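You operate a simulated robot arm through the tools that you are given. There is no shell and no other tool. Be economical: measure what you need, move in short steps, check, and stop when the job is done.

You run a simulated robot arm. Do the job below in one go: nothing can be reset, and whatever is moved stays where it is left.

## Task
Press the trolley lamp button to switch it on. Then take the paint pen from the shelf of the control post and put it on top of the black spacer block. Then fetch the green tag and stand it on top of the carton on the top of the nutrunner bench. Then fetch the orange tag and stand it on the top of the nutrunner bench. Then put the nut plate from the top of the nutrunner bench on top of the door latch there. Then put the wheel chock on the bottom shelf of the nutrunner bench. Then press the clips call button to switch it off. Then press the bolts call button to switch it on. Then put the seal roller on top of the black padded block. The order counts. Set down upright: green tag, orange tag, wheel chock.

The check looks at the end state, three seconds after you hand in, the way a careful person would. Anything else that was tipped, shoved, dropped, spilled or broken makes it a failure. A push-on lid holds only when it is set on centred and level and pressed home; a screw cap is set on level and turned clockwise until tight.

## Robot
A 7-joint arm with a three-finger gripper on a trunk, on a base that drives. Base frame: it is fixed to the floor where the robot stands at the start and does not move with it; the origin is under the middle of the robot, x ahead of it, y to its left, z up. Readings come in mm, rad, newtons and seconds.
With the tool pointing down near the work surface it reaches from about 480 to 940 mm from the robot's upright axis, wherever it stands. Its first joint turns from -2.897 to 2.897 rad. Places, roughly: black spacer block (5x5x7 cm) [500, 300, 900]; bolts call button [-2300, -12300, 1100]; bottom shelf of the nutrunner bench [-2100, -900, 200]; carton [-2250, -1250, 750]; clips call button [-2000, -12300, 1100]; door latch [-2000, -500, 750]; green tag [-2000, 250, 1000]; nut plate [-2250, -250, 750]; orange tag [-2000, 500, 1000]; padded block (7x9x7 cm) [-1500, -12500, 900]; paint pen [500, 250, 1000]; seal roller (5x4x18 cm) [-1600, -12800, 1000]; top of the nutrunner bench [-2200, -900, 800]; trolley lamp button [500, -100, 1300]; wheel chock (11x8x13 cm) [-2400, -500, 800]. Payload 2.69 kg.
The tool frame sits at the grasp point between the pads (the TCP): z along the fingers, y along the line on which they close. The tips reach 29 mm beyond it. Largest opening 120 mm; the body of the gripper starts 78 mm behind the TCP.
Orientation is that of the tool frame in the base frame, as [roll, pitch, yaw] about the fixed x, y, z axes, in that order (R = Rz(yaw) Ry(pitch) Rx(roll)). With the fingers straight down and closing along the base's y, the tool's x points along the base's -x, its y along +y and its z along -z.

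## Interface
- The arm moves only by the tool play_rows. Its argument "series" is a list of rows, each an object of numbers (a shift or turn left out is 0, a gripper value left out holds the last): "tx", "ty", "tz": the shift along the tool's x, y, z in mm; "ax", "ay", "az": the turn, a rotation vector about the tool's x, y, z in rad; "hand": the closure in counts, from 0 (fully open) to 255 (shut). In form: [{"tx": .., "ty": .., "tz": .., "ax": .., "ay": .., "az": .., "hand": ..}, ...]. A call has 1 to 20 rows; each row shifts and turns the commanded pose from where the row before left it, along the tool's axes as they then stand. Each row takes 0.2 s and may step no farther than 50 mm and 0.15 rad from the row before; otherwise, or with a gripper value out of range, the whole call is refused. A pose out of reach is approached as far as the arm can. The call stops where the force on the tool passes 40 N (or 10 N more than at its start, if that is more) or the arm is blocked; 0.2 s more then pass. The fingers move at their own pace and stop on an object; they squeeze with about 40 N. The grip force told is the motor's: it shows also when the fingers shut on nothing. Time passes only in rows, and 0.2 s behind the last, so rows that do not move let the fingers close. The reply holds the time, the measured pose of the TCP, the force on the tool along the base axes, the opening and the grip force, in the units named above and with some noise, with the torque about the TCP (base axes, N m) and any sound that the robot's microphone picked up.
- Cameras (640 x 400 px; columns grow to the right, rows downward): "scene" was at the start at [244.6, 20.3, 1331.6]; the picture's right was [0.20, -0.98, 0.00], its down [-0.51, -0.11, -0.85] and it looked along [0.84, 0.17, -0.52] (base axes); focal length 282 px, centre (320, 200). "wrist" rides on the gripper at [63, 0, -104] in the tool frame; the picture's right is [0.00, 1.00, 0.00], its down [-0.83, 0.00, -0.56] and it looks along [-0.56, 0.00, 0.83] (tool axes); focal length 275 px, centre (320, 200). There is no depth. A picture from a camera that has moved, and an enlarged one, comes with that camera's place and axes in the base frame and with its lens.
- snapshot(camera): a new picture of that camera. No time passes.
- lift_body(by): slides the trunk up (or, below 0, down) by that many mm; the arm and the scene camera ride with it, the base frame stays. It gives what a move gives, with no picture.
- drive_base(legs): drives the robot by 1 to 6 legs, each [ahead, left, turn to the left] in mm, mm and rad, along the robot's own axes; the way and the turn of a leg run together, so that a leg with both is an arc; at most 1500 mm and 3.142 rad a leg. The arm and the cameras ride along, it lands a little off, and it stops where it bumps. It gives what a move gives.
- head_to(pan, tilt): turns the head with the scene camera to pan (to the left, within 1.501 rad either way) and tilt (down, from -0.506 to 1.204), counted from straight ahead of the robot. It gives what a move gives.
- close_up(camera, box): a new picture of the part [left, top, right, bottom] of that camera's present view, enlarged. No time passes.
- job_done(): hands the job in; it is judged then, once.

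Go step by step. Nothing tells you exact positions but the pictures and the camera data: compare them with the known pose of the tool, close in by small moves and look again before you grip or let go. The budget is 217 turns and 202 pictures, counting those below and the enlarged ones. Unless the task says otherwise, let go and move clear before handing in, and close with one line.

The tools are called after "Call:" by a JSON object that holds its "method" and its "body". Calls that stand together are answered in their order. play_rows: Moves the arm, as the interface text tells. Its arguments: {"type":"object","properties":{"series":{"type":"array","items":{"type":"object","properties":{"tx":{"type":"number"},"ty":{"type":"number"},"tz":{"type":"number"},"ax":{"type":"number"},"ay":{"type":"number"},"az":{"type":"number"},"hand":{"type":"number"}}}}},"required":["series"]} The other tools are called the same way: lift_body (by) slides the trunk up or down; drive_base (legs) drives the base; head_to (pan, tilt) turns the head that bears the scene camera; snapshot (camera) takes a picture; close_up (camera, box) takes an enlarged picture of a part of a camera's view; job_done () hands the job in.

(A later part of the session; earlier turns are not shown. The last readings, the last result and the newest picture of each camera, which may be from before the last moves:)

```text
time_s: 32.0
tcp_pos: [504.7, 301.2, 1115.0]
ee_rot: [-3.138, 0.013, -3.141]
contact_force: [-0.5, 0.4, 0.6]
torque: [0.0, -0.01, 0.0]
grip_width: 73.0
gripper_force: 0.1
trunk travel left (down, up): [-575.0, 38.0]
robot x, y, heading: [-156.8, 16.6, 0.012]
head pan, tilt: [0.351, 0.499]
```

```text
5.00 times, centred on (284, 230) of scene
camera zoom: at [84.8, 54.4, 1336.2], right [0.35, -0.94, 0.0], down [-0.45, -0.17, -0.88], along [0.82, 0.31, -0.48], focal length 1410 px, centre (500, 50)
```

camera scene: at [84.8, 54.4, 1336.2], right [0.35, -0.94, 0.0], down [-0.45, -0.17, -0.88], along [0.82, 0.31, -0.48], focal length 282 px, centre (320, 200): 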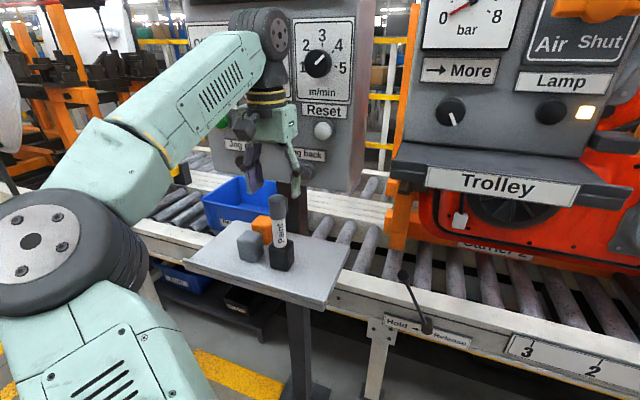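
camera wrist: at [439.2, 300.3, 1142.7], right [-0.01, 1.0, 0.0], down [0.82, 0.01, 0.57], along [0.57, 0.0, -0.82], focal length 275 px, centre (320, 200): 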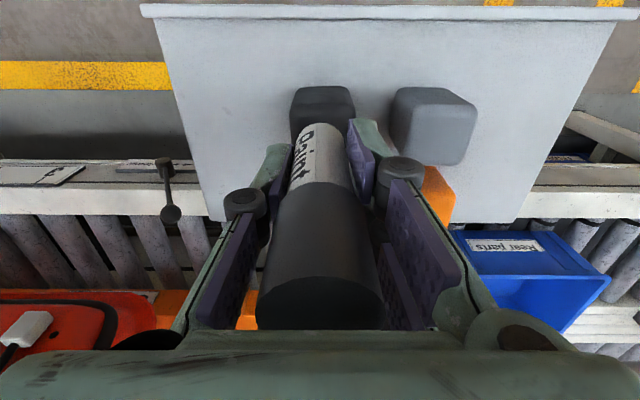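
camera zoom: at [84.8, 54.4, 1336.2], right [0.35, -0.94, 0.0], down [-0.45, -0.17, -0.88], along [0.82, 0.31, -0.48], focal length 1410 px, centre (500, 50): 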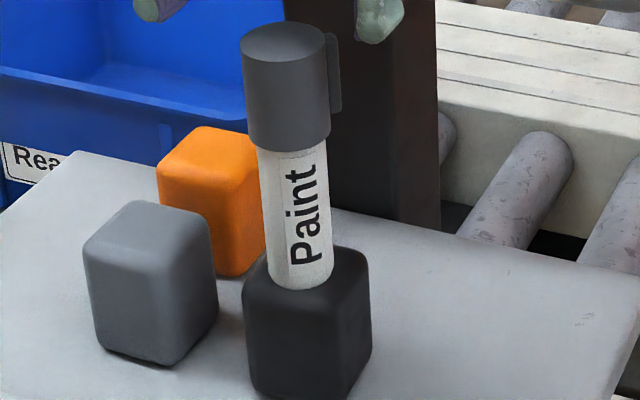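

The pen stands on the black block. I'll back away and turn to see the area behind.

Call:
{"method": "drive_base", "body": {"legs": [[-500, 0, 0]]}}

Call:
{"method": "head_to", "body": {"pan": 1.4, "tilt": 0.3}}

Call:
{"method": "snapshot", "body": {"camera": "scene"}}

Call:
{"method": "head_to", "body": {"pan": -1.4, "tilt": 0.3}}

Call:
{"method": "snapshot", "body": {"camera": "scene"}}

```text
time_s: 35.0
tcp_pos: [2.5, 298.7, 1115.1]
ee_rot: [-3.138, 0.015, -3.14]
contact_force: [0.5, -0.1, -0.3]
torque: [-0.03, 0.01, -0.02]
grip_width: 73.0
gripper_force: 0.1
trunk travel left (down, up): [-575.0, 38.0]
robot x, y, heading: [-658.3, 13.6, 0.006]
head pan, tilt: [0.351, 0.499]
```

```text
time_s: 36.3
tcp_pos: [3.3, 297.3, 1114.9]
ee_rot: [-3.141, 0.012, -3.142]
contact_force: [0.0, 0.1, -0.2]
torque: [-0.02, 0.01, -0.01]
grip_width: 73.0
gripper_force: 0.1
trunk travel left (down, up): [-575.0, 38.0]
robot x, y, heading: [-655.7, 10.7, 0.009]
head pan, tilt: [1.4, 0.3]
```

```text
162 pictures are left
camera scene: at [-486.4, 110.7, 1354.6], right [0.99, -0.16, 0.0], down [-0.05, -0.29, -0.96], along [0.16, 0.94, -0.3], focal length 282 px, centre (320, 200)
```

scene: 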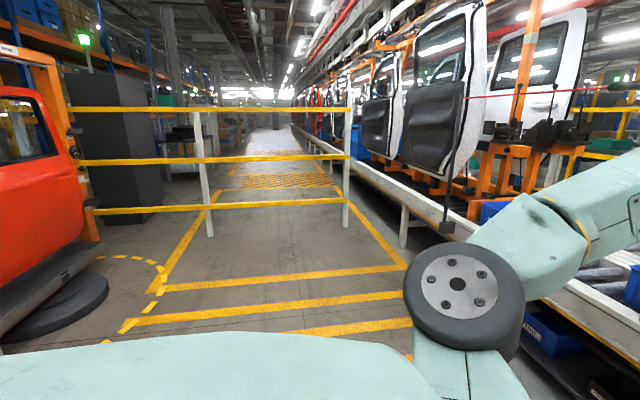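

```text
time_s: 38.7
tcp_pos: [2.6, 297.7, 1114.0]
ee_rot: [-3.139, 0.014, -3.139]
contact_force: [-0.1, 0.0, -0.5]
torque: [0.0, -0.02, 0.02]
grip_width: 72.8
gripper_force: 0.1
trunk travel left (down, up): [-575.0, 38.0]
robot x, y, heading: [-659.0, 16.2, 0.007]
head pan, tilt: [-1.4, 0.3]
```

```text
161 pictures are left
camera scene: at [-484.8, -73.3, 1354.6], right [-0.98, -0.18, 0.0], down [-0.05, 0.29, -0.96], along [0.17, -0.94, -0.3], focal length 282 px, centre (320, 200)
```

scene: 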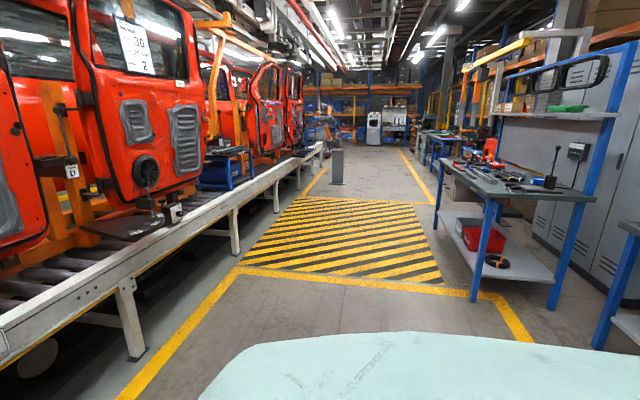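

The aisle is clear, so I'll turn right half-way and then fully, and look.

Call:
{"method": "drive_base", "body": {"legs": [[0, 0, -1.57], [0, 0, -1.571]]}}

Call:
{"method": "head_to", "body": {"pan": 0.0, "tilt": 0.3}}

Call:
{"method": "snapshot", "body": {"camera": "scene"}}

```text
time_s: 47.0
tcp_pos: [-1320.2, -267.1, 1114.8]
ee_rot: [-3.137, 0.013, 0.002]
contact_force: [-0.3, 0.3, 0.4]
torque: [0.0, -0.02, -0.01]
grip_width: 73.4
gripper_force: 0.0
trunk travel left (down, up): [-575.0, 38.0]
robot x, y, heading: [-659.0, 17.6, -3.136]
head pan, tilt: [-1.4, 0.3]
```

```text
time_s: 48.5
tcp_pos: [-1320.1, -267.1, 1114.4]
ee_rot: [-3.138, 0.013, 0.003]
contact_force: [0.1, 0.5, 0.2]
torque: [0.0, 0.02, 0.04]
grip_width: 72.9
gripper_force: 0.1
trunk travel left (down, up): [-575.0, 38.0]
robot x, y, heading: [-658.2, 13.2, -3.136]
head pan, tilt: [0.0, 0.3]
```

```text
160 pictures are left
camera scene: at [-906.9, 15.2, 1354.6], right [-0.01, 1.0, 0.0], down [0.3, 0.0, -0.96], along [-0.96, -0.01, -0.3], focal length 282 px, centre (320, 200)
```

scene: 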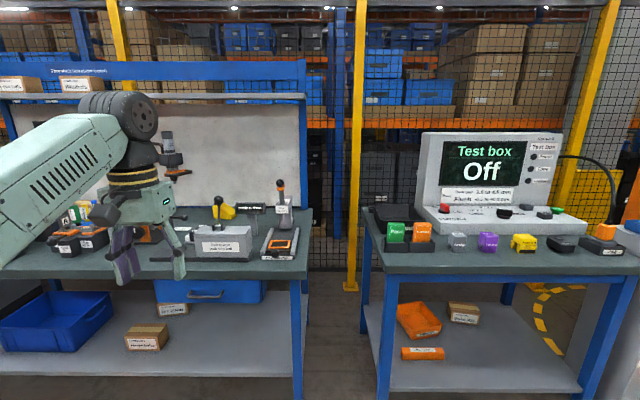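

Call:
{"method": "close_up", "body": {"camera": "scene", "box": [350, 180, 510, 280]}}

Call:
{"method": "close_up", "body": {"camera": "scene", "box": [0, 160, 320, 360]}}

```text
4.00 times, centred on (430, 230) of scene
camera zoom: at [-906.9, 15.2, 1354.6], right [-0.01, 1.0, 0.0], down [0.3, 0.0, -0.96], along [-0.96, -0.01, -0.3], focal length 1128 px, centre (-120, 80)
```

zoom: 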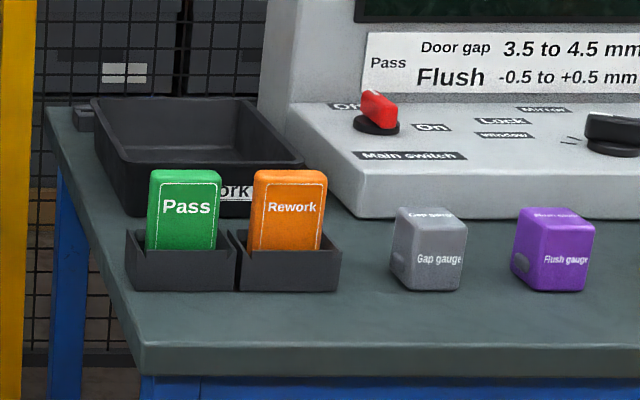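

```text
2.00 times, centred on (160, 260) of scene
camera zoom: at [-906.9, 15.2, 1354.6], right [-0.01, 1.0, 0.0], down [0.3, 0.0, -0.96], along [-0.96, -0.01, -0.3], focal length 564 px, centre (640, 80)
```

zoom: 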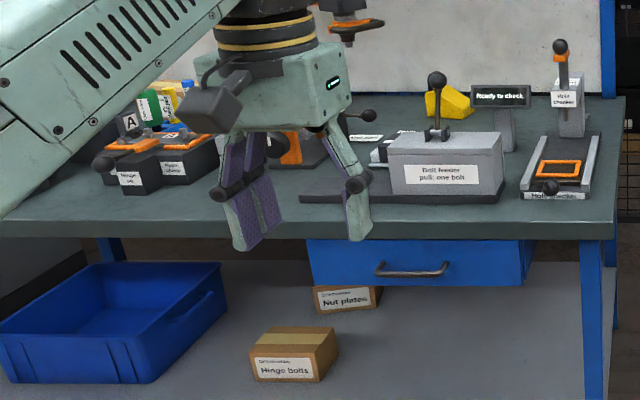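

Both tags stand in holder slots on the right-hand bench. I'll bring the arm in front of the robot, drive nearer, and look again for parallax.

Call:
{"method": "play_rows", "body": {"series": [{"ty": -45, "tx": 10}, {"ty": -45, "tx": 10}, {"ty": -45, "tx": 10}, {"ty": -45, "tx": 10}, {"ty": -45, "tx": 10}, {"ty": -45, "tx": 10}]}}

Call:
{"method": "drive_base", "body": {"legs": [[400, -300, 0]]}}

Call:
{"method": "snapshot", "body": {"camera": "scene"}}

Call:
{"method": "snapshot", "body": {"camera": "wrist"}}

```text
time_s: 49.9
tcp_pos: [-1260.6, 3.5, 1114.3]
ee_rot: [-3.137, 0.012, 0.002]
contact_force: [0.1, -0.1, -0.6]
torque: [-0.01, 0.0, -0.02]
grip_width: 72.8
gripper_force: 0.1
trunk travel left (down, up): [-575.0, 38.0]
robot x, y, heading: [-659.0, 14.9, -3.131]
head pan, tilt: [0.0, 0.3]
```

```text
time_s: 52.9
tcp_pos: [-1662.7, 300.7, 1113.8]
ee_rot: [-3.138, 0.012, 0.0]
contact_force: [-0.3, 0.2, 0.3]
torque: [-0.01, -0.05, -0.01]
grip_width: 73.2
gripper_force: 0.0
trunk travel left (down, up): [-575.0, 38.0]
robot x, y, heading: [-1064.1, 311.0, -3.129]
head pan, tilt: [0.0, 0.3]
```

```text
157 pictures are left
camera scene: at [-1309.3, 313.2, 1354.5], right [-0.01, 1.0, 0.0], down [0.3, 0.0, -0.96], along [-0.96, -0.01, -0.3], focal length 282 px, centre (320, 200)
```

scene: 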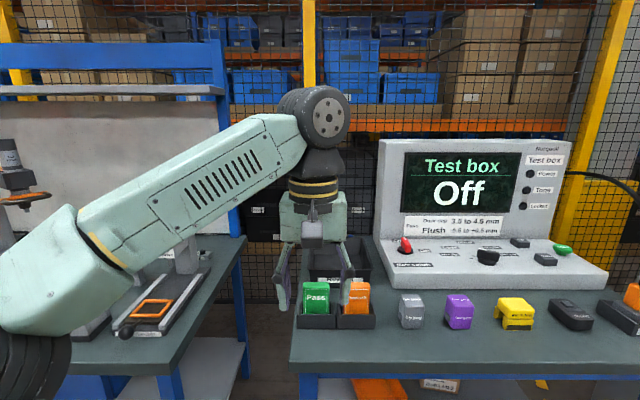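

```text
156 pictures are left
camera wrist: at [-1598.1, 300.8, 1217.5], right [0.0, -1.0, 0.0], down [-0.82, -0.01, 0.57], along [-0.57, 0.0, -0.82], focal length 275 px, centre (320, 200)
```

wrist: 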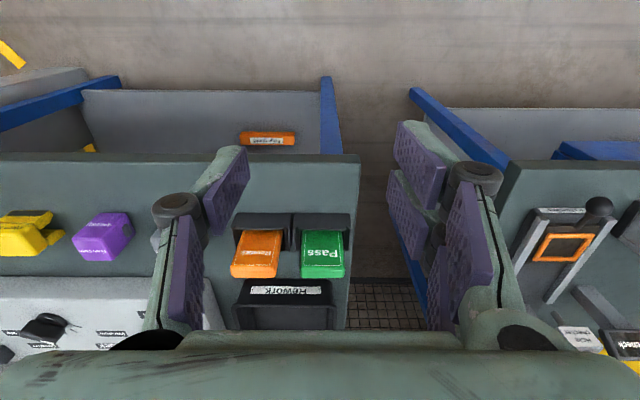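

Call:
{"method": "close_up", "body": {"camera": "wrist", "box": [200, 190, 376, 300]}}

Call:
{"method": "close_up", "body": {"camera": "scene", "box": [280, 260, 408, 340]}}

```text
3.64 times, centred on (288, 245) of wrist
camera zoom: at [-1598.1, 300.8, 1217.5], right [0.0, -1.0, 0.0], down [-0.82, -0.01, 0.57], along [-0.57, 0.0, -0.82], focal length 1001 px, centre (436, 36)
```

zoom: 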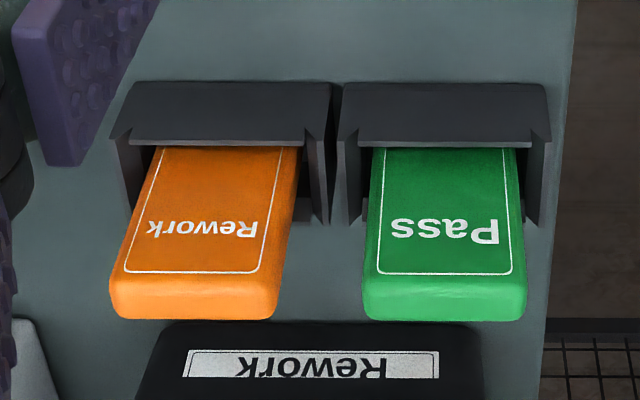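

```text
5.00 times, centred on (344, 300) of scene
camera zoom: at [-1309.3, 313.2, 1354.5], right [-0.01, 1.0, 0.0], down [0.3, 0.0, -0.96], along [-0.96, -0.01, -0.3], focal length 1410 px, centre (200, -300)
```

zoom: 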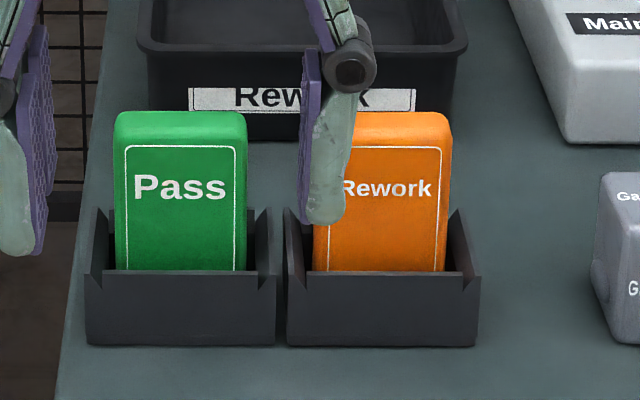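

Green tag top centre is about [-1881, 299, 978], roughly 58 mm wide and 18 mm thick. I'll drive 150 mm closer and turn the gripper 90° to pinch its thickness.

Call:
{"method": "drive_base", "body": {"legs": [[150, 0, 0]]}}

Call:
{"method": "play_rows", "body": {"series": [{"az": -0.143}, {"az": -0.143}, {"az": -0.143}, {"az": -0.143}, {"az": -0.143}, {"az": -0.143}, {"az": -0.143}, {"az": -0.143}, {"az": -0.143}, {"az": -0.143}, {"az": -0.141}]}}

Call:
{"method": "snapshot", "body": {"camera": "wrist"}}

```text
time_s: 54.2
tcp_pos: [-1811.9, 299.3, 1113.6]
ee_rot: [-3.138, 0.012, 0.0]
contact_force: [0.8, 0.1, -0.6]
torque: [-0.01, -0.03, 0.02]
grip_width: 73.0
gripper_force: 0.1
trunk travel left (down, up): [-575.0, 38.0]
robot x, y, heading: [-1204.1, 313.7, -3.136]
head pan, tilt: [0.0, 0.3]
```

```text
time_s: 56.6
tcp_pos: [-1812.3, 298.6, 1115.3]
ee_rot: [-3.13, -0.002, 1.573]
contact_force: [0.0, -0.3, 0.9]
torque: [-0.01, 0.0, -0.03]
grip_width: 72.8
gripper_force: 0.0
trunk travel left (down, up): [-575.0, 38.0]
robot x, y, heading: [-1207.0, 313.4, -3.133]
head pan, tilt: [0.0, 0.3]
```

```text
153 pictures are left
camera wrist: at [-1810.3, 362.4, 1218.9], right [1.0, 0.01, -0.01], down [0.01, -0.83, 0.55], along [-0.01, -0.55, -0.83], focal length 275 px, centre (320, 200)
```

wrist: 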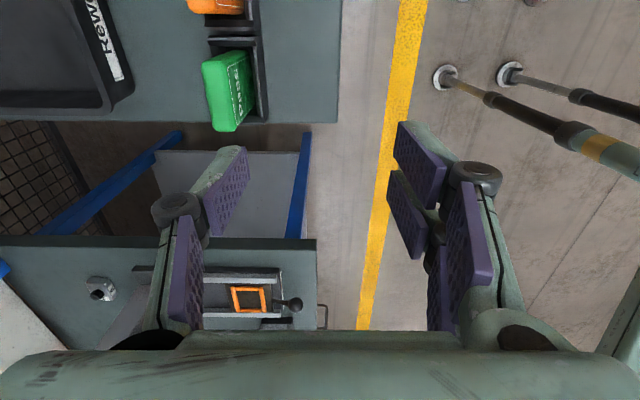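

Call:
{"method": "play_rows", "body": {"series": [{"ty": -40, "hand": 85}, {"ty": -38, "tx": 2}, {"tz": 30}, {}]}}

Call:
{"method": "snapshot", "body": {"camera": "wrist"}}

Call:
{"method": "close_up", "body": {"camera": "scene", "box": [240, 240, 400, 340]}}

```text
time_s: 57.6
tcp_pos: [-1890.4, 301.7, 1085.4]
ee_rot: [-3.128, -0.006, 1.572]
contact_force: [0.0, -0.4, 0.6]
torque: [-0.01, -0.02, 0.03]
grip_width: 79.8
gripper_force: 0.1
trunk travel left (down, up): [-575.0, 38.0]
robot x, y, heading: [-1211.5, 313.1, -3.137]
head pan, tilt: [0.0, 0.3]
```

```text
152 pictures are left
camera wrist: at [-1889.0, 365.0, 1190.0], right [1.0, 0.0, -0.01], down [0.01, -0.83, 0.55], along [-0.01, -0.55, -0.83], focal length 275 px, centre (320, 200)
```

wrist: 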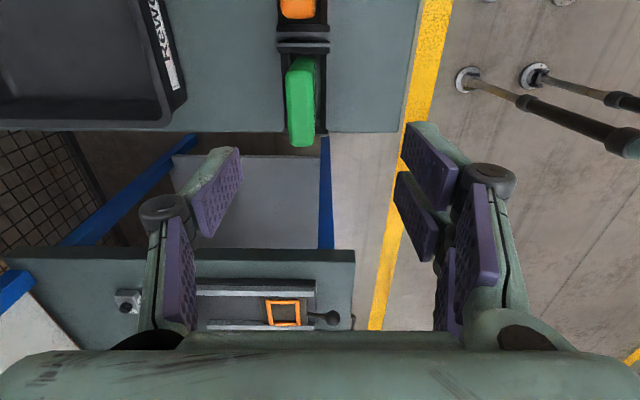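

```text
4.00 times, centred on (320, 290) of scene
camera zoom: at [-1458.1, 312.1, 1354.6], right [-0.01, 1.0, 0.0], down [0.3, 0.0, -0.96], along [-0.96, -0.01, -0.3], focal length 1128 px, centre (320, -160)
```

zoom: 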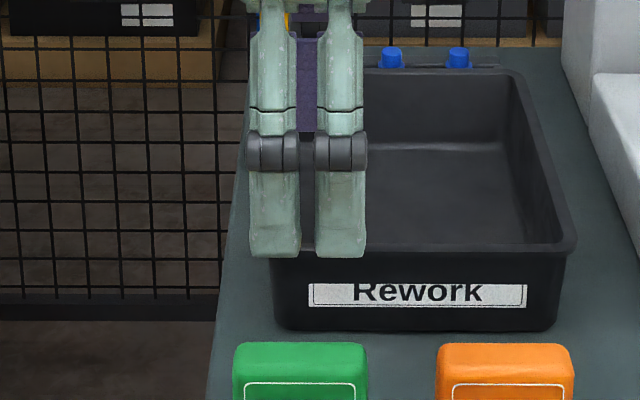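

Call:
{"method": "play_rows", "body": {"series": [{"ty": -12, "tx": 3, "ax": -0.013, "ay": -0.006}, {"tz": 40}, {"tz": 20}, {}]}}

Call:
{"method": "snapshot", "body": {"camera": "wrist"}}

Call:
{"method": "close_up", "body": {"camera": "scene", "box": [240, 260, 400, 360]}}

```text
time_s: 58.6
tcp_pos: [-1902.2, 304.5, 1025.2]
ee_rot: [-3.141, 0.0, 1.569]
contact_force: [0.2, 0.0, 0.3]
torque: [-0.04, 0.0, -0.03]
grip_width: 80.1
gripper_force: 0.0
trunk travel left (down, up): [-575.0, 38.0]
robot x, y, heading: [-1211.3, 310.8, -3.126]
head pan, tilt: [0.0, 0.3]
```

```text
150 pictures are left
camera wrist: at [-1902.0, 368.1, 1129.0], right [1.0, 0.0, 0.0], down [0.0, -0.83, 0.56], along [0.0, -0.56, -0.83], focal length 275 px, centre (320, 200)
```

wrist: 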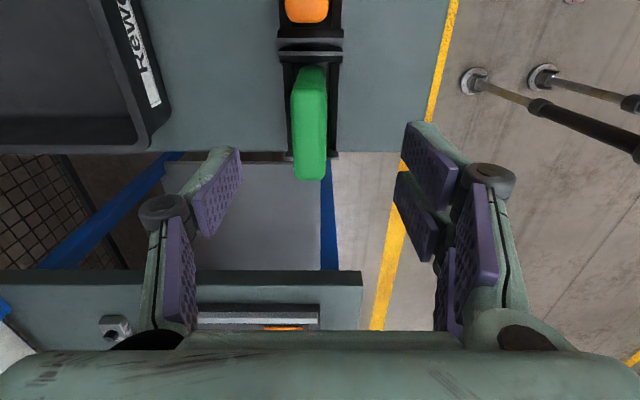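

```text
4.00 times, centred on (320, 310) of scene
camera zoom: at [-1458.1, 312.1, 1354.6], right [-0.01, 1.0, 0.0], down [0.3, 0.0, -0.96], along [-0.96, -0.01, -0.3], focal length 1128 px, centre (320, -240)
```

zoom: 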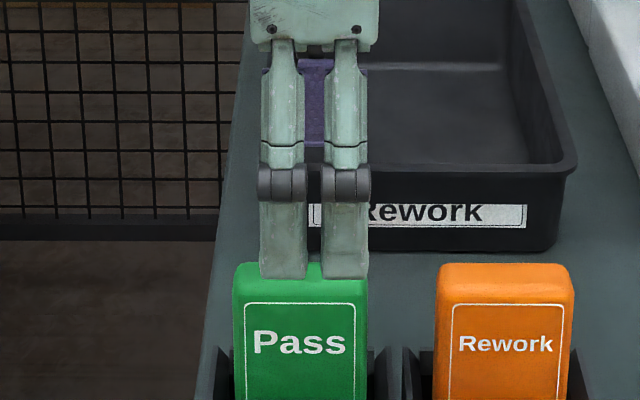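

Call:
{"method": "play_rows", "body": {"series": [{"ty": -4}, {"tz": 25}, {"tz": 20}, {"tz": 15}, {}]}}

Call:
{"method": "snapshot", "body": {"camera": "wrist"}}

Call:
{"method": "close_up", "body": {"camera": "scene", "box": [240, 260, 400, 360]}}

```text
time_s: 59.8
tcp_pos: [-1906.6, 304.4, 965.0]
ee_rot: [3.141, 0.002, 1.571]
contact_force: [-0.4, 0.8, -0.2]
torque: [0.0, -0.03, 0.03]
grip_width: 80.0
gripper_force: 0.0
trunk travel left (down, up): [-575.0, 38.0]
robot x, y, heading: [-1213.5, 312.0, -3.137]
head pan, tilt: [0.0, 0.3]
```

```text
148 pictures are left
camera wrist: at [-1906.1, 368.3, 1069.6], right [1.0, 0.0, 0.0], down [0.0, -0.83, 0.56], along [0.0, -0.56, -0.83], focal length 275 px, centre (320, 200)
```

wrist: 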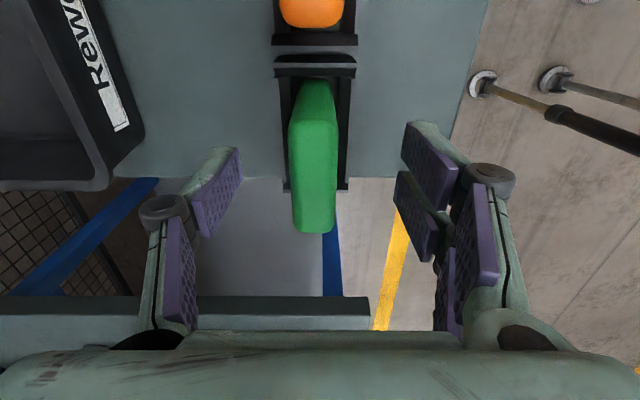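

```text
4.00 times, centred on (320, 310) of scene
camera zoom: at [-1458.1, 312.1, 1354.6], right [-0.01, 1.0, 0.0], down [0.3, 0.0, -0.96], along [-0.96, -0.01, -0.3], focal length 1128 px, centre (320, -240)
```

zoom: 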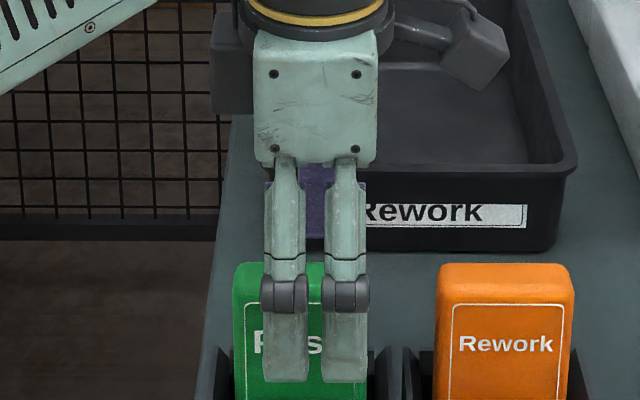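

Call:
{"method": "play_rows", "body": {"series": [{"tx": -5, "ty": -2, "tz": 12}, {}, {"hand": 255}, {}, {}, {}, {}]}}

Call:
{"method": "snapshot", "body": {"camera": "wrist"}}

```text
time_s: 61.4
tcp_pos: [-1908.2, 299.6, 953.9]
ee_rot: [3.141, 0.001, 1.573]
contact_force: [-0.3, -0.7, 0.3]
torque: [0.03, -0.07, 0.01]
grip_width: 23.4
gripper_force: 29.4
trunk travel left (down, up): [-575.0, 38.0]
robot x, y, heading: [-1210.8, 310.0, -3.134]
head pan, tilt: [0.0, 0.3]
```

```text
146 pictures are left
camera wrist: at [-1907.9, 363.0, 1057.7], right [1.0, 0.0, 0.0], down [0.0, -0.83, 0.56], along [0.0, -0.56, -0.83], focal length 275 px, centre (320, 200)
```

wrist: 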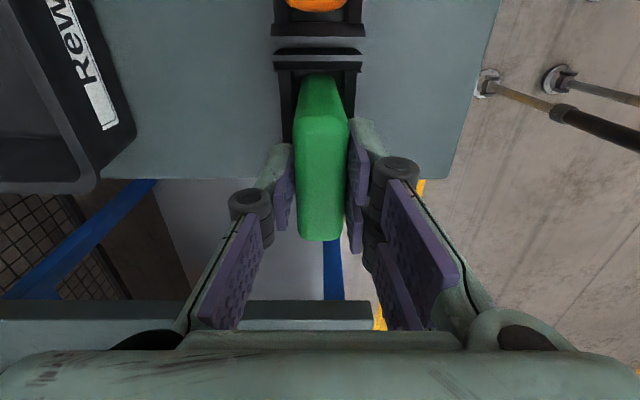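

Gripped. I'll lift it out of the holder.

Call:
{"method": "play_rows", "body": {"series": [{"tz": -20}, {"tz": -40}, {"tz": -40}, {"tz": -40}]}}

Call:
{"method": "snapshot", "body": {"camera": "scene"}}

Call:
{"method": "close_up", "body": {"camera": "scene", "box": [240, 230, 400, 330]}}

```text
time_s: 62.4
tcp_pos: [-1908.5, 300.1, 1094.4]
ee_rot: [3.141, 0.003, 1.569]
contact_force: [-0.7, 0.4, -1.5]
torque: [-0.02, -0.02, 0.04]
grip_width: 23.6
gripper_force: 39.9
trunk travel left (down, up): [-575.0, 38.0]
robot x, y, heading: [-1210.6, 309.4, -3.135]
head pan, tilt: [0.0, 0.3]
```

```text
145 pictures are left
camera scene: at [-1457.9, 312.2, 1354.6], right [-0.01, 1.0, 0.0], down [0.3, 0.0, -0.96], along [-0.96, -0.01, -0.3], focal length 282 px, centre (320, 200)
```

scene: 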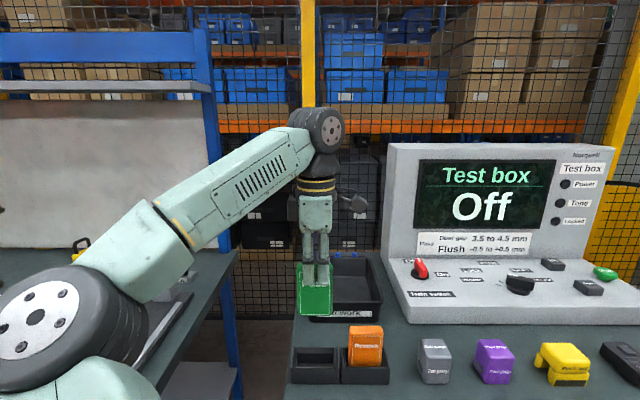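

```text
4.00 times, centred on (320, 280) of scene
camera zoom: at [-1457.9, 312.2, 1354.6], right [-0.01, 1.0, 0.0], down [0.3, 0.0, -0.96], along [-0.96, -0.01, -0.3], focal length 1128 px, centre (320, -120)
```

zoom: 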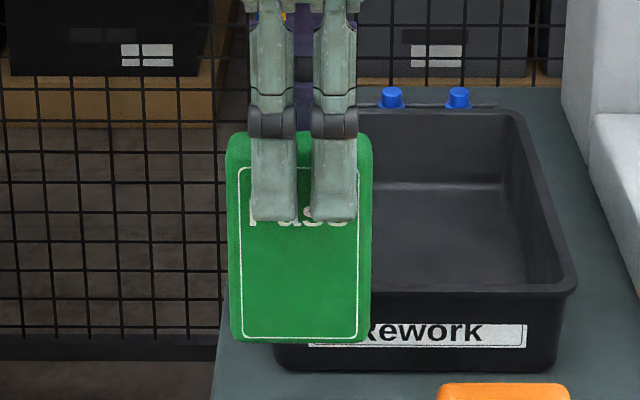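

Green tag is out, with its base about 104 mm below the TCP. I'll back off and drive along to the nutrunner bench.

Call:
{"method": "drive_base", "body": {"legs": [[-450, 0, 0], [0, 1300, 0]]}}

Call:
{"method": "head_to", "body": {"pan": 0.15, "tilt": 0.4}}

Call:
{"method": "snapshot", "body": {"camera": "scene"}}

```text
time_s: 75.0
tcp_pos: [-1458.6, -987.2, 1093.4]
ee_rot: [3.141, 0.002, 1.563]
contact_force: [-1.1, -0.5, -1.1]
torque: [0.02, 0.0, 0.02]
grip_width: 23.6
gripper_force: 40.2
trunk travel left (down, up): [-575.0, 38.0]
robot x, y, heading: [-758.2, -980.6, 3.138]
head pan, tilt: [0.0, 0.3]
```

```text
time_s: 75.7
tcp_pos: [-1459.2, -987.1, 1092.9]
ee_rot: [3.14, 0.003, 1.561]
contact_force: [0.3, 0.1, -0.8]
torque: [0.02, -0.01, 0.02]
grip_width: 23.4
gripper_force: 40.3
trunk travel left (down, up): [-575.0, 38.0]
robot x, y, heading: [-759.3, -980.4, 3.144]
head pan, tilt: [0.15, 0.4]
```

```text
143 pictures are left
camera scene: at [-1007.3, -992.6, 1345.3], right [-0.15, 0.99, 0.0], down [0.38, 0.06, -0.92], along [-0.91, -0.14, -0.39], focal length 282 px, centre (320, 200)
```

scene: 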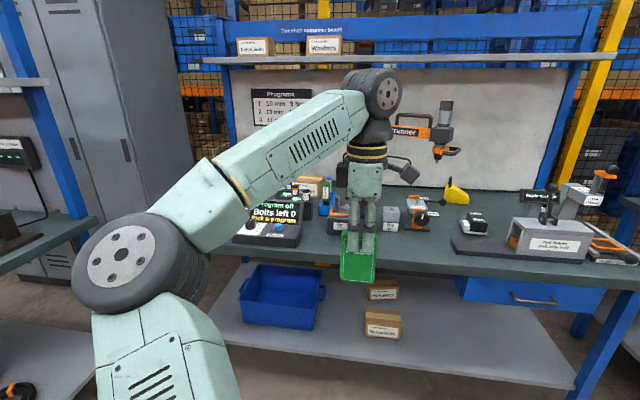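

Call:
{"method": "close_up", "body": {"camera": "scene", "box": [220, 160, 430, 292]}}

Call:
{"method": "close_up", "body": {"camera": "scene", "box": [410, 150, 640, 294]}}

```text
3.03 times, centred on (325, 226) of scene
camera zoom: at [-1007.3, -992.6, 1345.3], right [-0.15, 0.99, 0.0], down [0.38, 0.06, -0.92], along [-0.91, -0.14, -0.39], focal length 854 px, centre (305, 121)
```

zoom: 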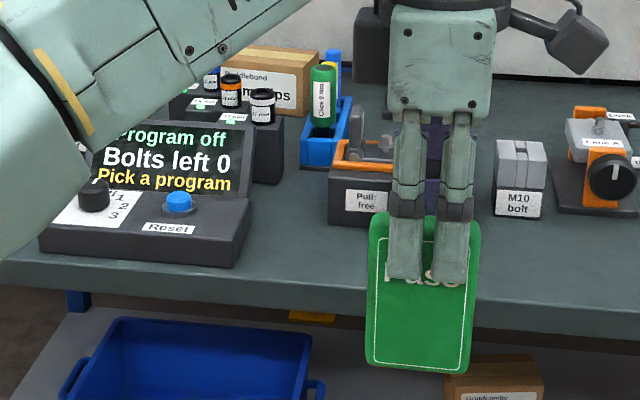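

```text
2.78 times, centred on (525, 222) of scene
camera zoom: at [-1007.3, -992.6, 1345.3], right [-0.15, 0.99, 0.0], down [0.38, 0.06, -0.92], along [-0.91, -0.14, -0.39], focal length 783 px, centre (-249, 139)
```

zoom: 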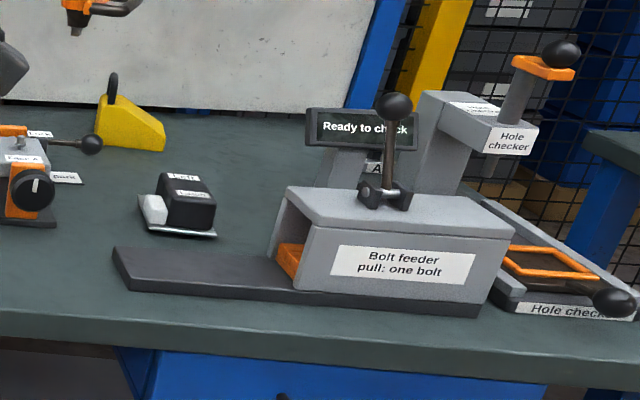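

The carton is at the back left of the bench, behind the small pots. I'll align with it and view it from nearer.

Call:
{"method": "drive_base", "body": {"legs": [[0, 260, 0], [250, 0, 0]]}}

Call:
{"method": "head_to", "body": {"pan": 0.0, "tilt": 0.45}}

Call:
{"method": "snapshot", "body": {"camera": "scene"}}

Call:
{"method": "snapshot", "body": {"camera": "wrist"}}

```text
time_s: 79.8
tcp_pos: [-1710.2, -1248.8, 1092.8]
ee_rot: [-3.141, 0.003, 1.566]
contact_force: [-0.6, 0.8, -2.1]
torque: [0.01, -0.04, 0.0]
grip_width: 23.4
gripper_force: 40.1
trunk travel left (down, up): [-575.0, 38.0]
robot x, y, heading: [-1009.9, -1238.5, -3.139]
head pan, tilt: [0.15, 0.4]
```

```text
time_s: 80.5
tcp_pos: [-1709.4, -1249.8, 1093.5]
ee_rot: [-3.141, 0.003, 1.567]
contact_force: [-0.1, -0.2, -1.3]
torque: [0.01, -0.01, 0.02]
grip_width: 23.1
gripper_force: 40.4
trunk travel left (down, up): [-575.0, 38.0]
robot x, y, heading: [-1012.5, -1237.1, -3.141]
head pan, tilt: [0.0, 0.45]
```

```text
140 pictures are left
camera scene: at [-1257.6, -1239.7, 1340.6], right [0.0, 1.0, 0.0], down [0.44, 0.0, -0.9], along [-0.9, 0.0, -0.44], focal length 282 px, centre (320, 200)
```

scene: 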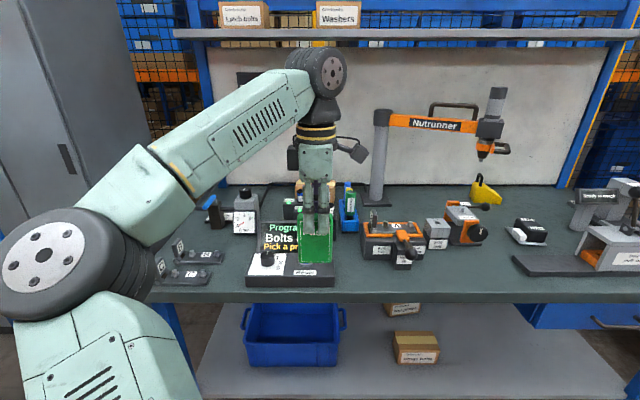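

```text
139 pictures are left
camera wrist: at [-1708.4, -1186.1, 1197.4], right [1.0, 0.0, 0.0], down [0.0, -0.83, 0.56], along [0.0, -0.56, -0.83], focal length 275 px, centre (320, 200)
```

wrist: 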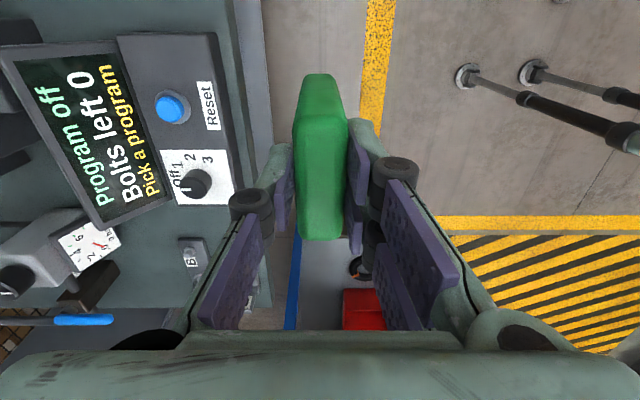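

Call:
{"method": "play_rows", "body": {"series": [{"tx": 45}, {"tx": 45}, {"tx": 45}, {"tx": 45}, {"tx": 45}, {"tx": 45}]}}

Call:
{"method": "snapshot", "body": {"camera": "scene"}}

Call:
{"method": "close_up", "body": {"camera": "scene", "box": [220, 140, 380, 240]}}

```text
time_s: 81.8
tcp_pos: [-1707.3, -979.5, 1092.7]
ee_rot: [3.14, 0.003, 1.564]
contact_force: [0.2, 0.0, -0.7]
torque: [0.0, -0.04, 0.01]
grip_width: 23.2
gripper_force: 39.9
trunk travel left (down, up): [-575.0, 38.0]
robot x, y, heading: [-1009.7, -1239.1, -3.143]
head pan, tilt: [0.0, 0.45]
```

```text
138 pictures are left
camera scene: at [-1257.5, -1239.0, 1340.6], right [0.0, 1.0, 0.0], down [0.44, 0.0, -0.9], along [-0.9, 0.0, -0.44], focal length 282 px, centre (320, 200)
```

scene: 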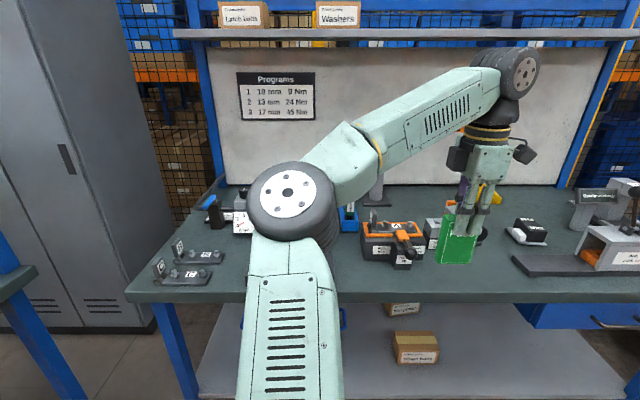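

```text
4.00 times, centred on (300, 190) of scene
camera zoom: at [-1257.5, -1239.0, 1340.6], right [0.0, 1.0, 0.0], down [0.44, 0.0, -0.9], along [-0.9, 0.0, -0.44], focal length 1128 px, centre (400, 240)
```

zoom: 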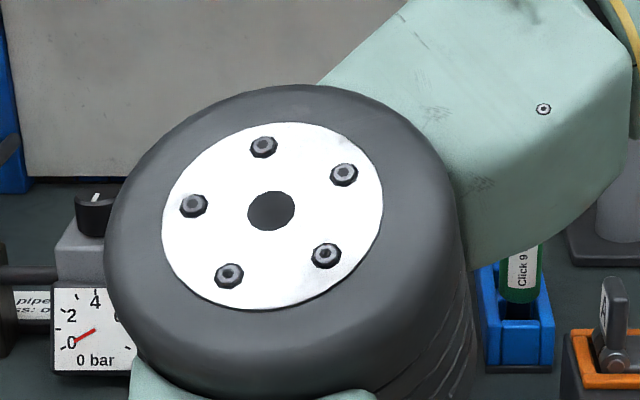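

The elbow blocks this view, so I'll return the tag to straight ahead and drive in with it high. The head camera should then see tag and carton together.

Call:
{"method": "play_rows", "body": {"series": [{"tx": -45}, {"tx": -45}, {"tx": -45}, {"tx": -45}, {"tx": -45}, {"tx": -40, "tz": -15}]}}

Call:
{"method": "drive_base", "body": {"legs": [[250, 0, 0]]}}

Call:
{"method": "head_to", "body": {"pan": 0.0, "tilt": 0.6}}

Call:
{"method": "snapshot", "body": {"camera": "scene"}}

Call:
{"method": "snapshot", "body": {"camera": "wrist"}}

```text
time_s: 83.2
tcp_pos: [-1708.5, -1243.4, 1111.0]
ee_rot: [-3.141, 0.002, 1.564]
contact_force: [0.2, -0.4, -0.3]
torque: [-0.02, 0.02, 0.01]
grip_width: 23.3
gripper_force: 39.8
trunk travel left (down, up): [-575.0, 38.0]
robot x, y, heading: [-1013.0, -1243.4, -3.14]
head pan, tilt: [0.0, 0.45]
```

```text
time_s: 85.1
tcp_pos: [-1958.4, -1246.6, 1108.3]
ee_rot: [3.141, 0.002, 1.568]
contact_force: [0.2, 0.2, -1.2]
torque: [-0.02, -0.04, 0.0]
grip_width: 23.5
gripper_force: 39.8
trunk travel left (down, up): [-575.0, 38.0]
robot x, y, heading: [-1257.0, -1243.1, -3.137]
head pan, tilt: [0.0, 0.45]
```

```text
time_s: 85.8
tcp_pos: [-1958.3, -1247.0, 1109.9]
ee_rot: [3.141, 0.0, 1.567]
contact_force: [-0.4, -0.8, -1.6]
torque: [-0.05, 0.01, -0.02]
grip_width: 23.6
gripper_force: 40.0
trunk travel left (down, up): [-575.0, 38.0]
robot x, y, heading: [-1256.5, -1242.4, -3.138]
head pan, tilt: [0.0, 0.6]
```

```text
136 pictures are left
camera scene: at [-1502.6, -1241.2, 1327.1], right [0.0, 1.0, 0.0], down [0.56, 0.0, -0.83], along [-0.83, 0.0, -0.56], focal length 282 px, centre (320, 200)
```

scene: 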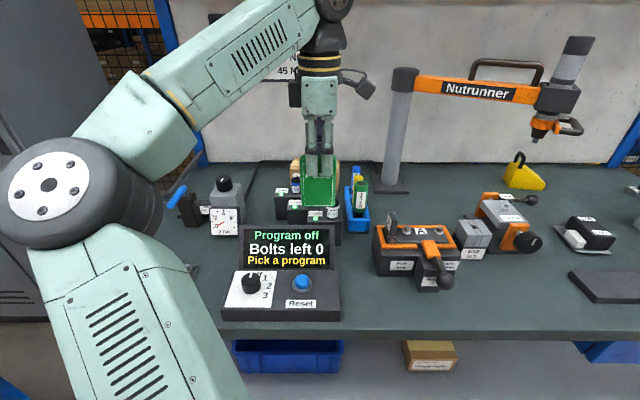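

```text
135 pictures are left
camera wrist: at [-1957.7, -1183.0, 1213.4], right [1.0, 0.0, 0.0], down [0.0, -0.83, 0.56], along [0.0, -0.56, -0.83], focal length 275 px, centre (320, 200)
```

wrist: 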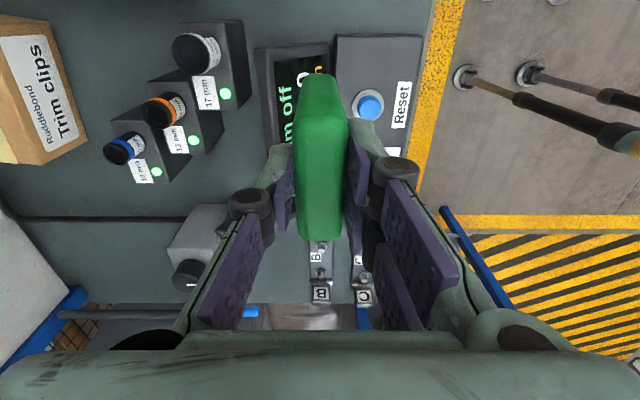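

The carton ("Trim clips") has its top at about z 851, with the front face near x=-2365 and y from -1365 to -1180. I'll lower the tag a bit and drive 300 mm closer, watching for bumps.

Call:
{"method": "play_rows", "body": {"series": [{"tz": 40, "tx": -20}]}}

Call:
{"method": "drive_base", "body": {"legs": [[150, 0, 0], [100, 0, 0]]}}

Call:
{"method": "snapshot", "body": {"camera": "scene"}}

Call:
{"method": "snapshot", "body": {"camera": "wrist"}}

```text
time_s: 86.2
tcp_pos: [-1958.0, -1266.5, 1069.0]
ee_rot: [3.14, 0.003, 1.569]
contact_force: [-0.2, 0.4, -1.4]
torque: [-0.01, -0.01, 0.02]
grip_width: 23.6
gripper_force: 40.1
trunk travel left (down, up): [-575.0, 38.0]
robot x, y, heading: [-1254.5, -1239.6, -3.136]
head pan, tilt: [0.0, 0.6]
```

```text
time_s: 88.3
tcp_pos: [-2207.4, -1265.7, 1069.2]
ee_rot: [3.14, 0.003, 1.567]
contact_force: [-0.1, 0.3, -1.3]
torque: [0.01, -0.04, 0.01]
grip_width: 23.6
gripper_force: 39.8
trunk travel left (down, up): [-575.0, 38.0]
robot x, y, heading: [-1508.6, -1244.1, -3.141]
head pan, tilt: [0.0, 0.6]
```

```text
134 pictures are left
camera scene: at [-1752.8, -1242.2, 1326.8], right [0.0, 1.0, 0.0], down [0.57, 0.0, -0.82], along [-0.82, 0.0, -0.57], focal length 282 px, centre (320, 200)
```

scene: 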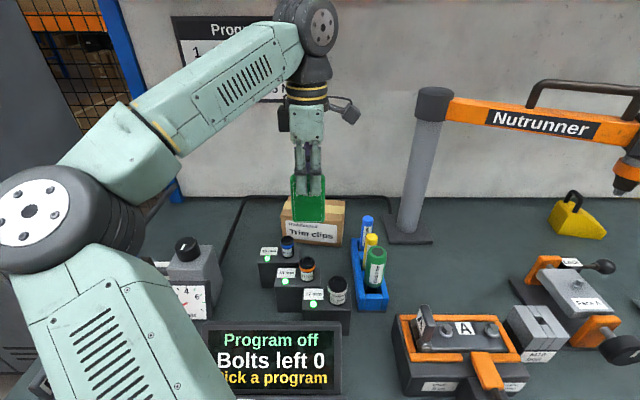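

```text
133 pictures are left
camera wrist: at [-2207.5, -1203.2, 1172.9], right [1.0, 0.0, 0.0], down [0.0, -0.83, 0.56], along [0.0, -0.56, -0.83], focal length 275 px, centre (320, 200)
```

wrist: 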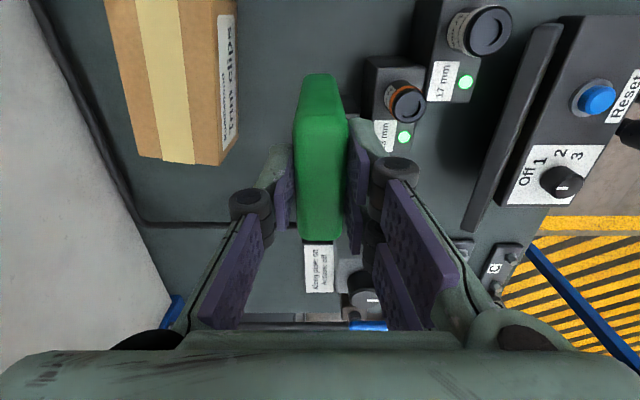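

The carton is now well visible with its top centre near [-2386, -1266, 853]. I'll drive a little closer and extend over it.

Call:
{"method": "drive_base", "body": {"legs": [[75, 0, 0]]}}

Call:
{"method": "play_rows", "body": {"series": [{"tz": 30}, {"tz": 30, "ty": -20}, {"ty": -40, "tz": 10}, {"ty": -40}]}}

Call:
{"method": "snapshot", "body": {"camera": "scene"}}

Call:
{"method": "snapshot", "body": {"camera": "wrist"}}

```text
time_s: 89.5
tcp_pos: [-2272.9, -1265.9, 1069.0]
ee_rot: [3.141, 0.001, 1.567]
contact_force: [0.2, -0.3, -1.0]
torque: [0.0, -0.02, 0.02]
grip_width: 23.2
gripper_force: 40.0
trunk travel left (down, up): [-575.0, 38.0]
robot x, y, heading: [-1573.7, -1245.8, -3.139]
head pan, tilt: [0.0, 0.6]
stopped in leg 1: the robot was blocked; the commanded pose is now the measured one
```

```text
time_s: 90.5
tcp_pos: [-2374.2, -1265.6, 998.7]
ee_rot: [3.137, 0.003, 1.569]
contact_force: [-0.4, -0.5, -1.5]
torque: [0.01, 0.0, -0.01]
grip_width: 23.3
gripper_force: 39.3
trunk travel left (down, up): [-575.0, 38.0]
robot x, y, heading: [-1572.3, -1239.2, -3.145]
head pan, tilt: [0.0, 0.6]
```

```text
132 pictures are left
camera scene: at [-1818.0, -1242.0, 1327.0], right [0.0, 1.0, 0.0], down [0.57, 0.0, -0.82], along [-0.82, 0.0, -0.57], focal length 282 px, centre (320, 200)
```

scene: 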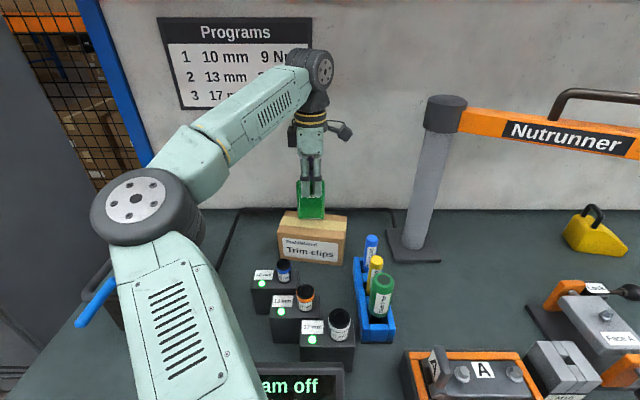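

```text
131 pictures are left
camera wrist: at [-2374.3, -1201.9, 1101.6], right [1.0, 0.0, 0.0], down [0.0, -0.83, 0.56], along [0.0, -0.56, -0.83], focal length 275 px, centre (320, 200)
```

wrist: 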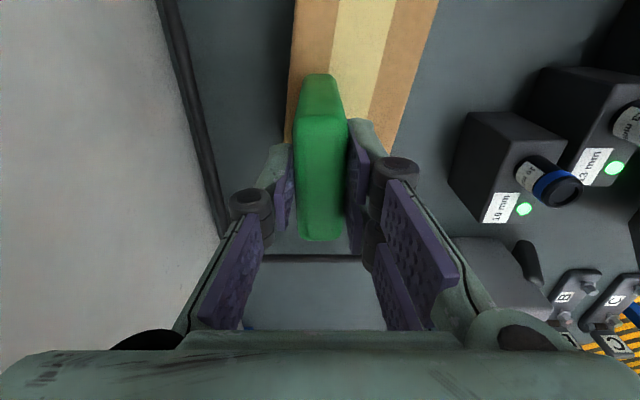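

Call:
{"method": "play_rows", "body": {"series": [{"ty": 20, "tz": 10}, {}]}}

Call:
{"method": "close_up", "body": {"camera": "scene", "box": [248, 160, 376, 240]}}

Call:
{"method": "snapshot", "body": {"camera": "wrist"}}

```text
time_s: 91.2
tcp_pos: [-2355.3, -1266.0, 994.6]
ee_rot: [-3.131, 0.001, 1.566]
contact_force: [-0.5, -0.2, 15.5]
torque: [-0.3, -0.13, -0.05]
grip_width: 23.3
gripper_force: 39.9
trunk travel left (down, up): [-575.0, 38.0]
robot x, y, heading: [-1575.2, -1244.9, -3.144]
head pan, tilt: [0.0, 0.6]
stopped in row 2: the force on the tool passed its limit at 42 N (the readings are from after the stop); the commanded pose is now the measured one
```

```text
5.00 times, centred on (312, 200) of scene
camera zoom: at [-1816.5, -1242.3, 1327.1], right [0.0, 1.0, 0.0], down [0.56, 0.0, -0.83], along [-0.83, 0.0, -0.56], focal length 1410 px, centre (360, 200)
```

zoom: 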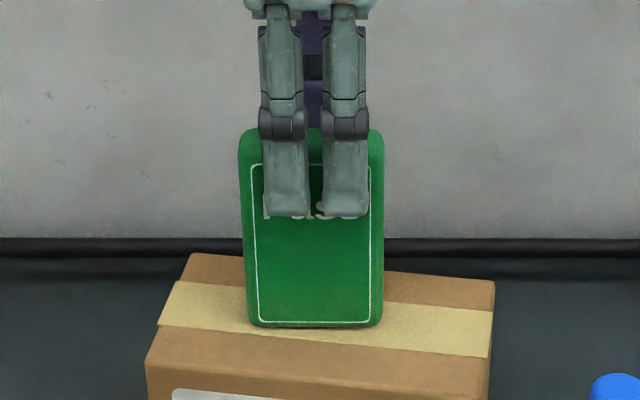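

```text
129 pictures are left
camera wrist: at [-2352.9, -1202.4, 1098.3], right [1.0, 0.0, -0.01], down [0.01, -0.83, 0.56], along [-0.01, -0.56, -0.83], focal length 275 px, centre (320, 200)
```

wrist: 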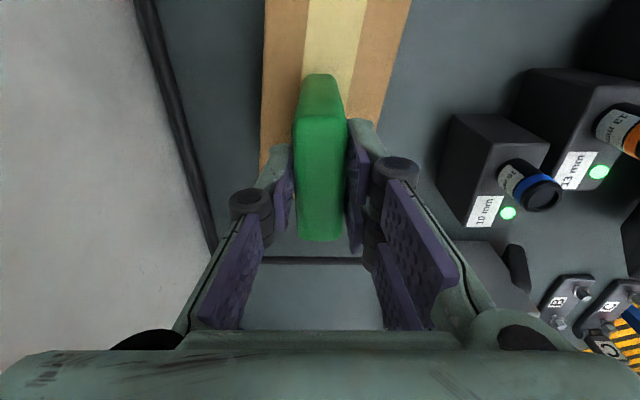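

It touched sooner than expected: the tag base is on the carton, mid-tape. I'll relieve the load, level it, and recheck.

Call:
{"method": "play_rows", "body": {"series": [{"tz": -3, "ax": -0.01}, {}]}}

Call:
{"method": "close_up", "body": {"camera": "scene", "box": [248, 160, 376, 240]}}

```text
time_s: 91.8
tcp_pos: [-2354.7, -1265.3, 994.0]
ee_rot: [3.138, 0.0, 1.566]
contact_force: [-1.2, 1.2, 3.1]
torque: [-0.03, 0.09, -0.02]
grip_width: 23.3
gripper_force: 40.0
trunk travel left (down, up): [-575.0, 38.0]
robot x, y, heading: [-1577.6, -1241.5, -3.141]
head pan, tilt: [0.0, 0.6]
```

```text
5.00 times, centred on (312, 200) of scene
camera zoom: at [-1817.4, -1242.2, 1327.0], right [0.0, 1.0, 0.0], down [0.56, 0.0, -0.83], along [-0.83, 0.0, -0.56], focal length 1410 px, centre (360, 200)
```

zoom: 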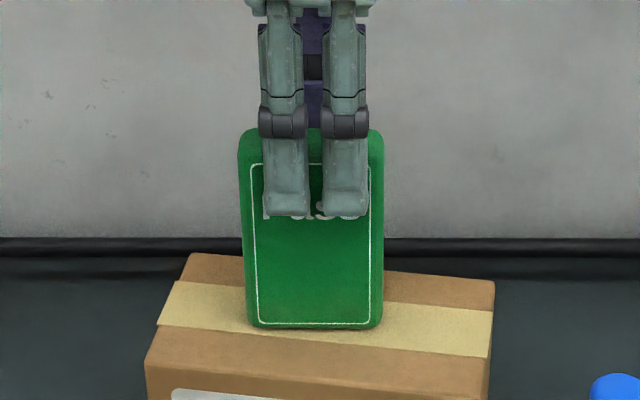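

Call:
{"method": "play_rows", "body": {"series": [{"hand": 230}, {"hand": 215}, {"hand": 195}, {"hand": 160}, {"hand": 130}, {}]}}

Call:
{"method": "close_up", "body": {"camera": "scene", "box": [248, 160, 376, 240]}}

Call:
{"method": "snapshot", "body": {"camera": "wrist"}}

```text
time_s: 93.2
tcp_pos: [-2355.1, -1265.8, 994.9]
ee_rot: [3.138, 0.001, 1.567]
contact_force: [0.2, 0.1, 0.0]
torque: [0.01, -0.01, -0.04]
grip_width: 58.7
gripper_force: 0.0
trunk travel left (down, up): [-575.0, 38.0]
robot x, y, heading: [-1572.0, -1243.5, -3.139]
head pan, tilt: [0.0, 0.6]
```

```text
5.00 times, centred on (312, 200) of scene
camera zoom: at [-1817.6, -1242.2, 1327.1], right [0.0, 1.0, 0.0], down [0.56, 0.0, -0.83], along [-0.83, 0.0, -0.56], focal length 1410 px, centre (360, 200)
```

zoom: 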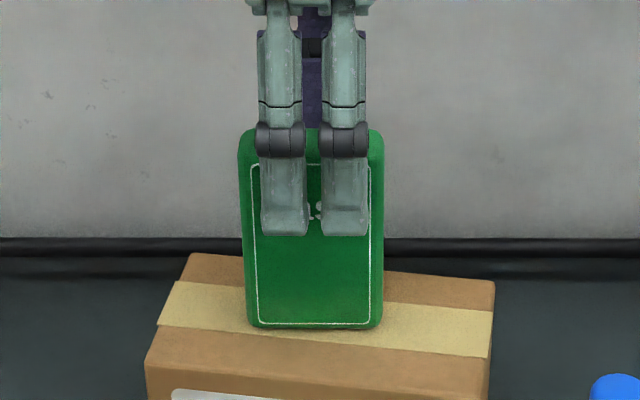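

```text
126 pictures are left
camera wrist: at [-2354.9, -1202.2, 1098.7], right [1.0, 0.0, 0.0], down [0.0, -0.83, 0.56], along [0.0, -0.56, -0.83], focal length 275 px, centre (320, 200)
```

wrist: 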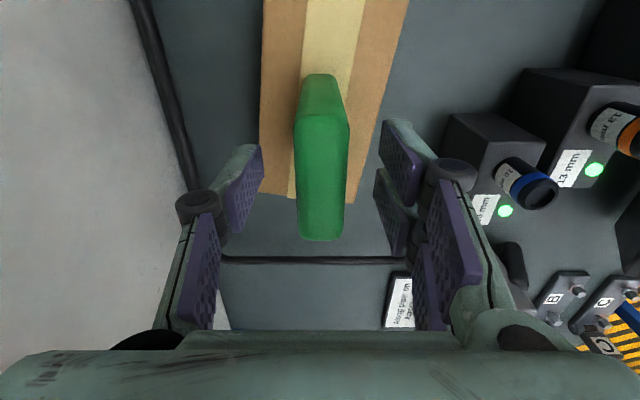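

Standing free. I'll lift the trunk straight up plus a small arm rise, then back out.

Call:
{"method": "lift_body", "body": {"by": 38}}

Call:
{"method": "play_rows", "body": {"series": [{"tz": -10}, {"tz": -10}]}}

Call:
{"method": "close_up", "body": {"camera": "scene", "box": [248, 160, 376, 240]}}

```text
time_s: 94.1
tcp_pos: [-2354.2, -1265.8, 1033.8]
ee_rot: [3.139, 0.001, 1.566]
contact_force: [0.0, 0.1, -0.3]
torque: [0.02, -0.05, 0.03]
grip_width: 58.7
gripper_force: 0.0
trunk travel left (down, up): [-613.0, 0.0]
robot x, y, heading: [-1575.3, -1242.9, -3.14]
head pan, tilt: [0.0, 0.6]
```

```text
time_s: 94.7
tcp_pos: [-2354.7, -1265.5, 1052.8]
ee_rot: [3.138, 0.001, 1.568]
contact_force: [0.2, -0.2, 0.3]
torque: [-0.01, 0.02, 0.01]
grip_width: 58.9
gripper_force: 0.0
trunk travel left (down, up): [-613.0, 0.0]
robot x, y, heading: [-1573.5, -1240.7, -3.14]
head pan, tilt: [0.0, 0.6]
```

```text
5.00 times, centred on (312, 200) of scene
camera zoom: at [-1817.5, -1242.2, 1365.1], right [0.0, 1.0, 0.0], down [0.56, 0.0, -0.83], along [-0.83, 0.0, -0.56], focal length 1410 px, centre (360, 200)
```

zoom: 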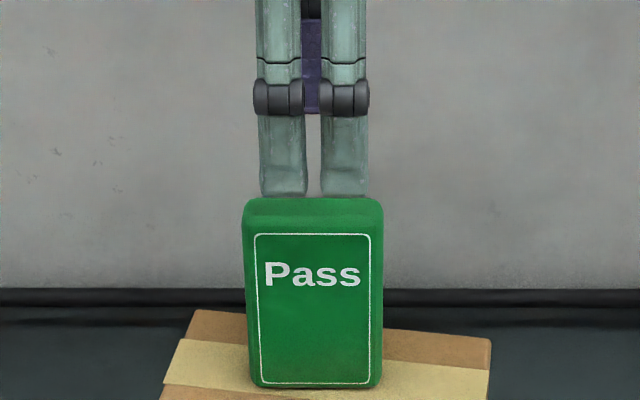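

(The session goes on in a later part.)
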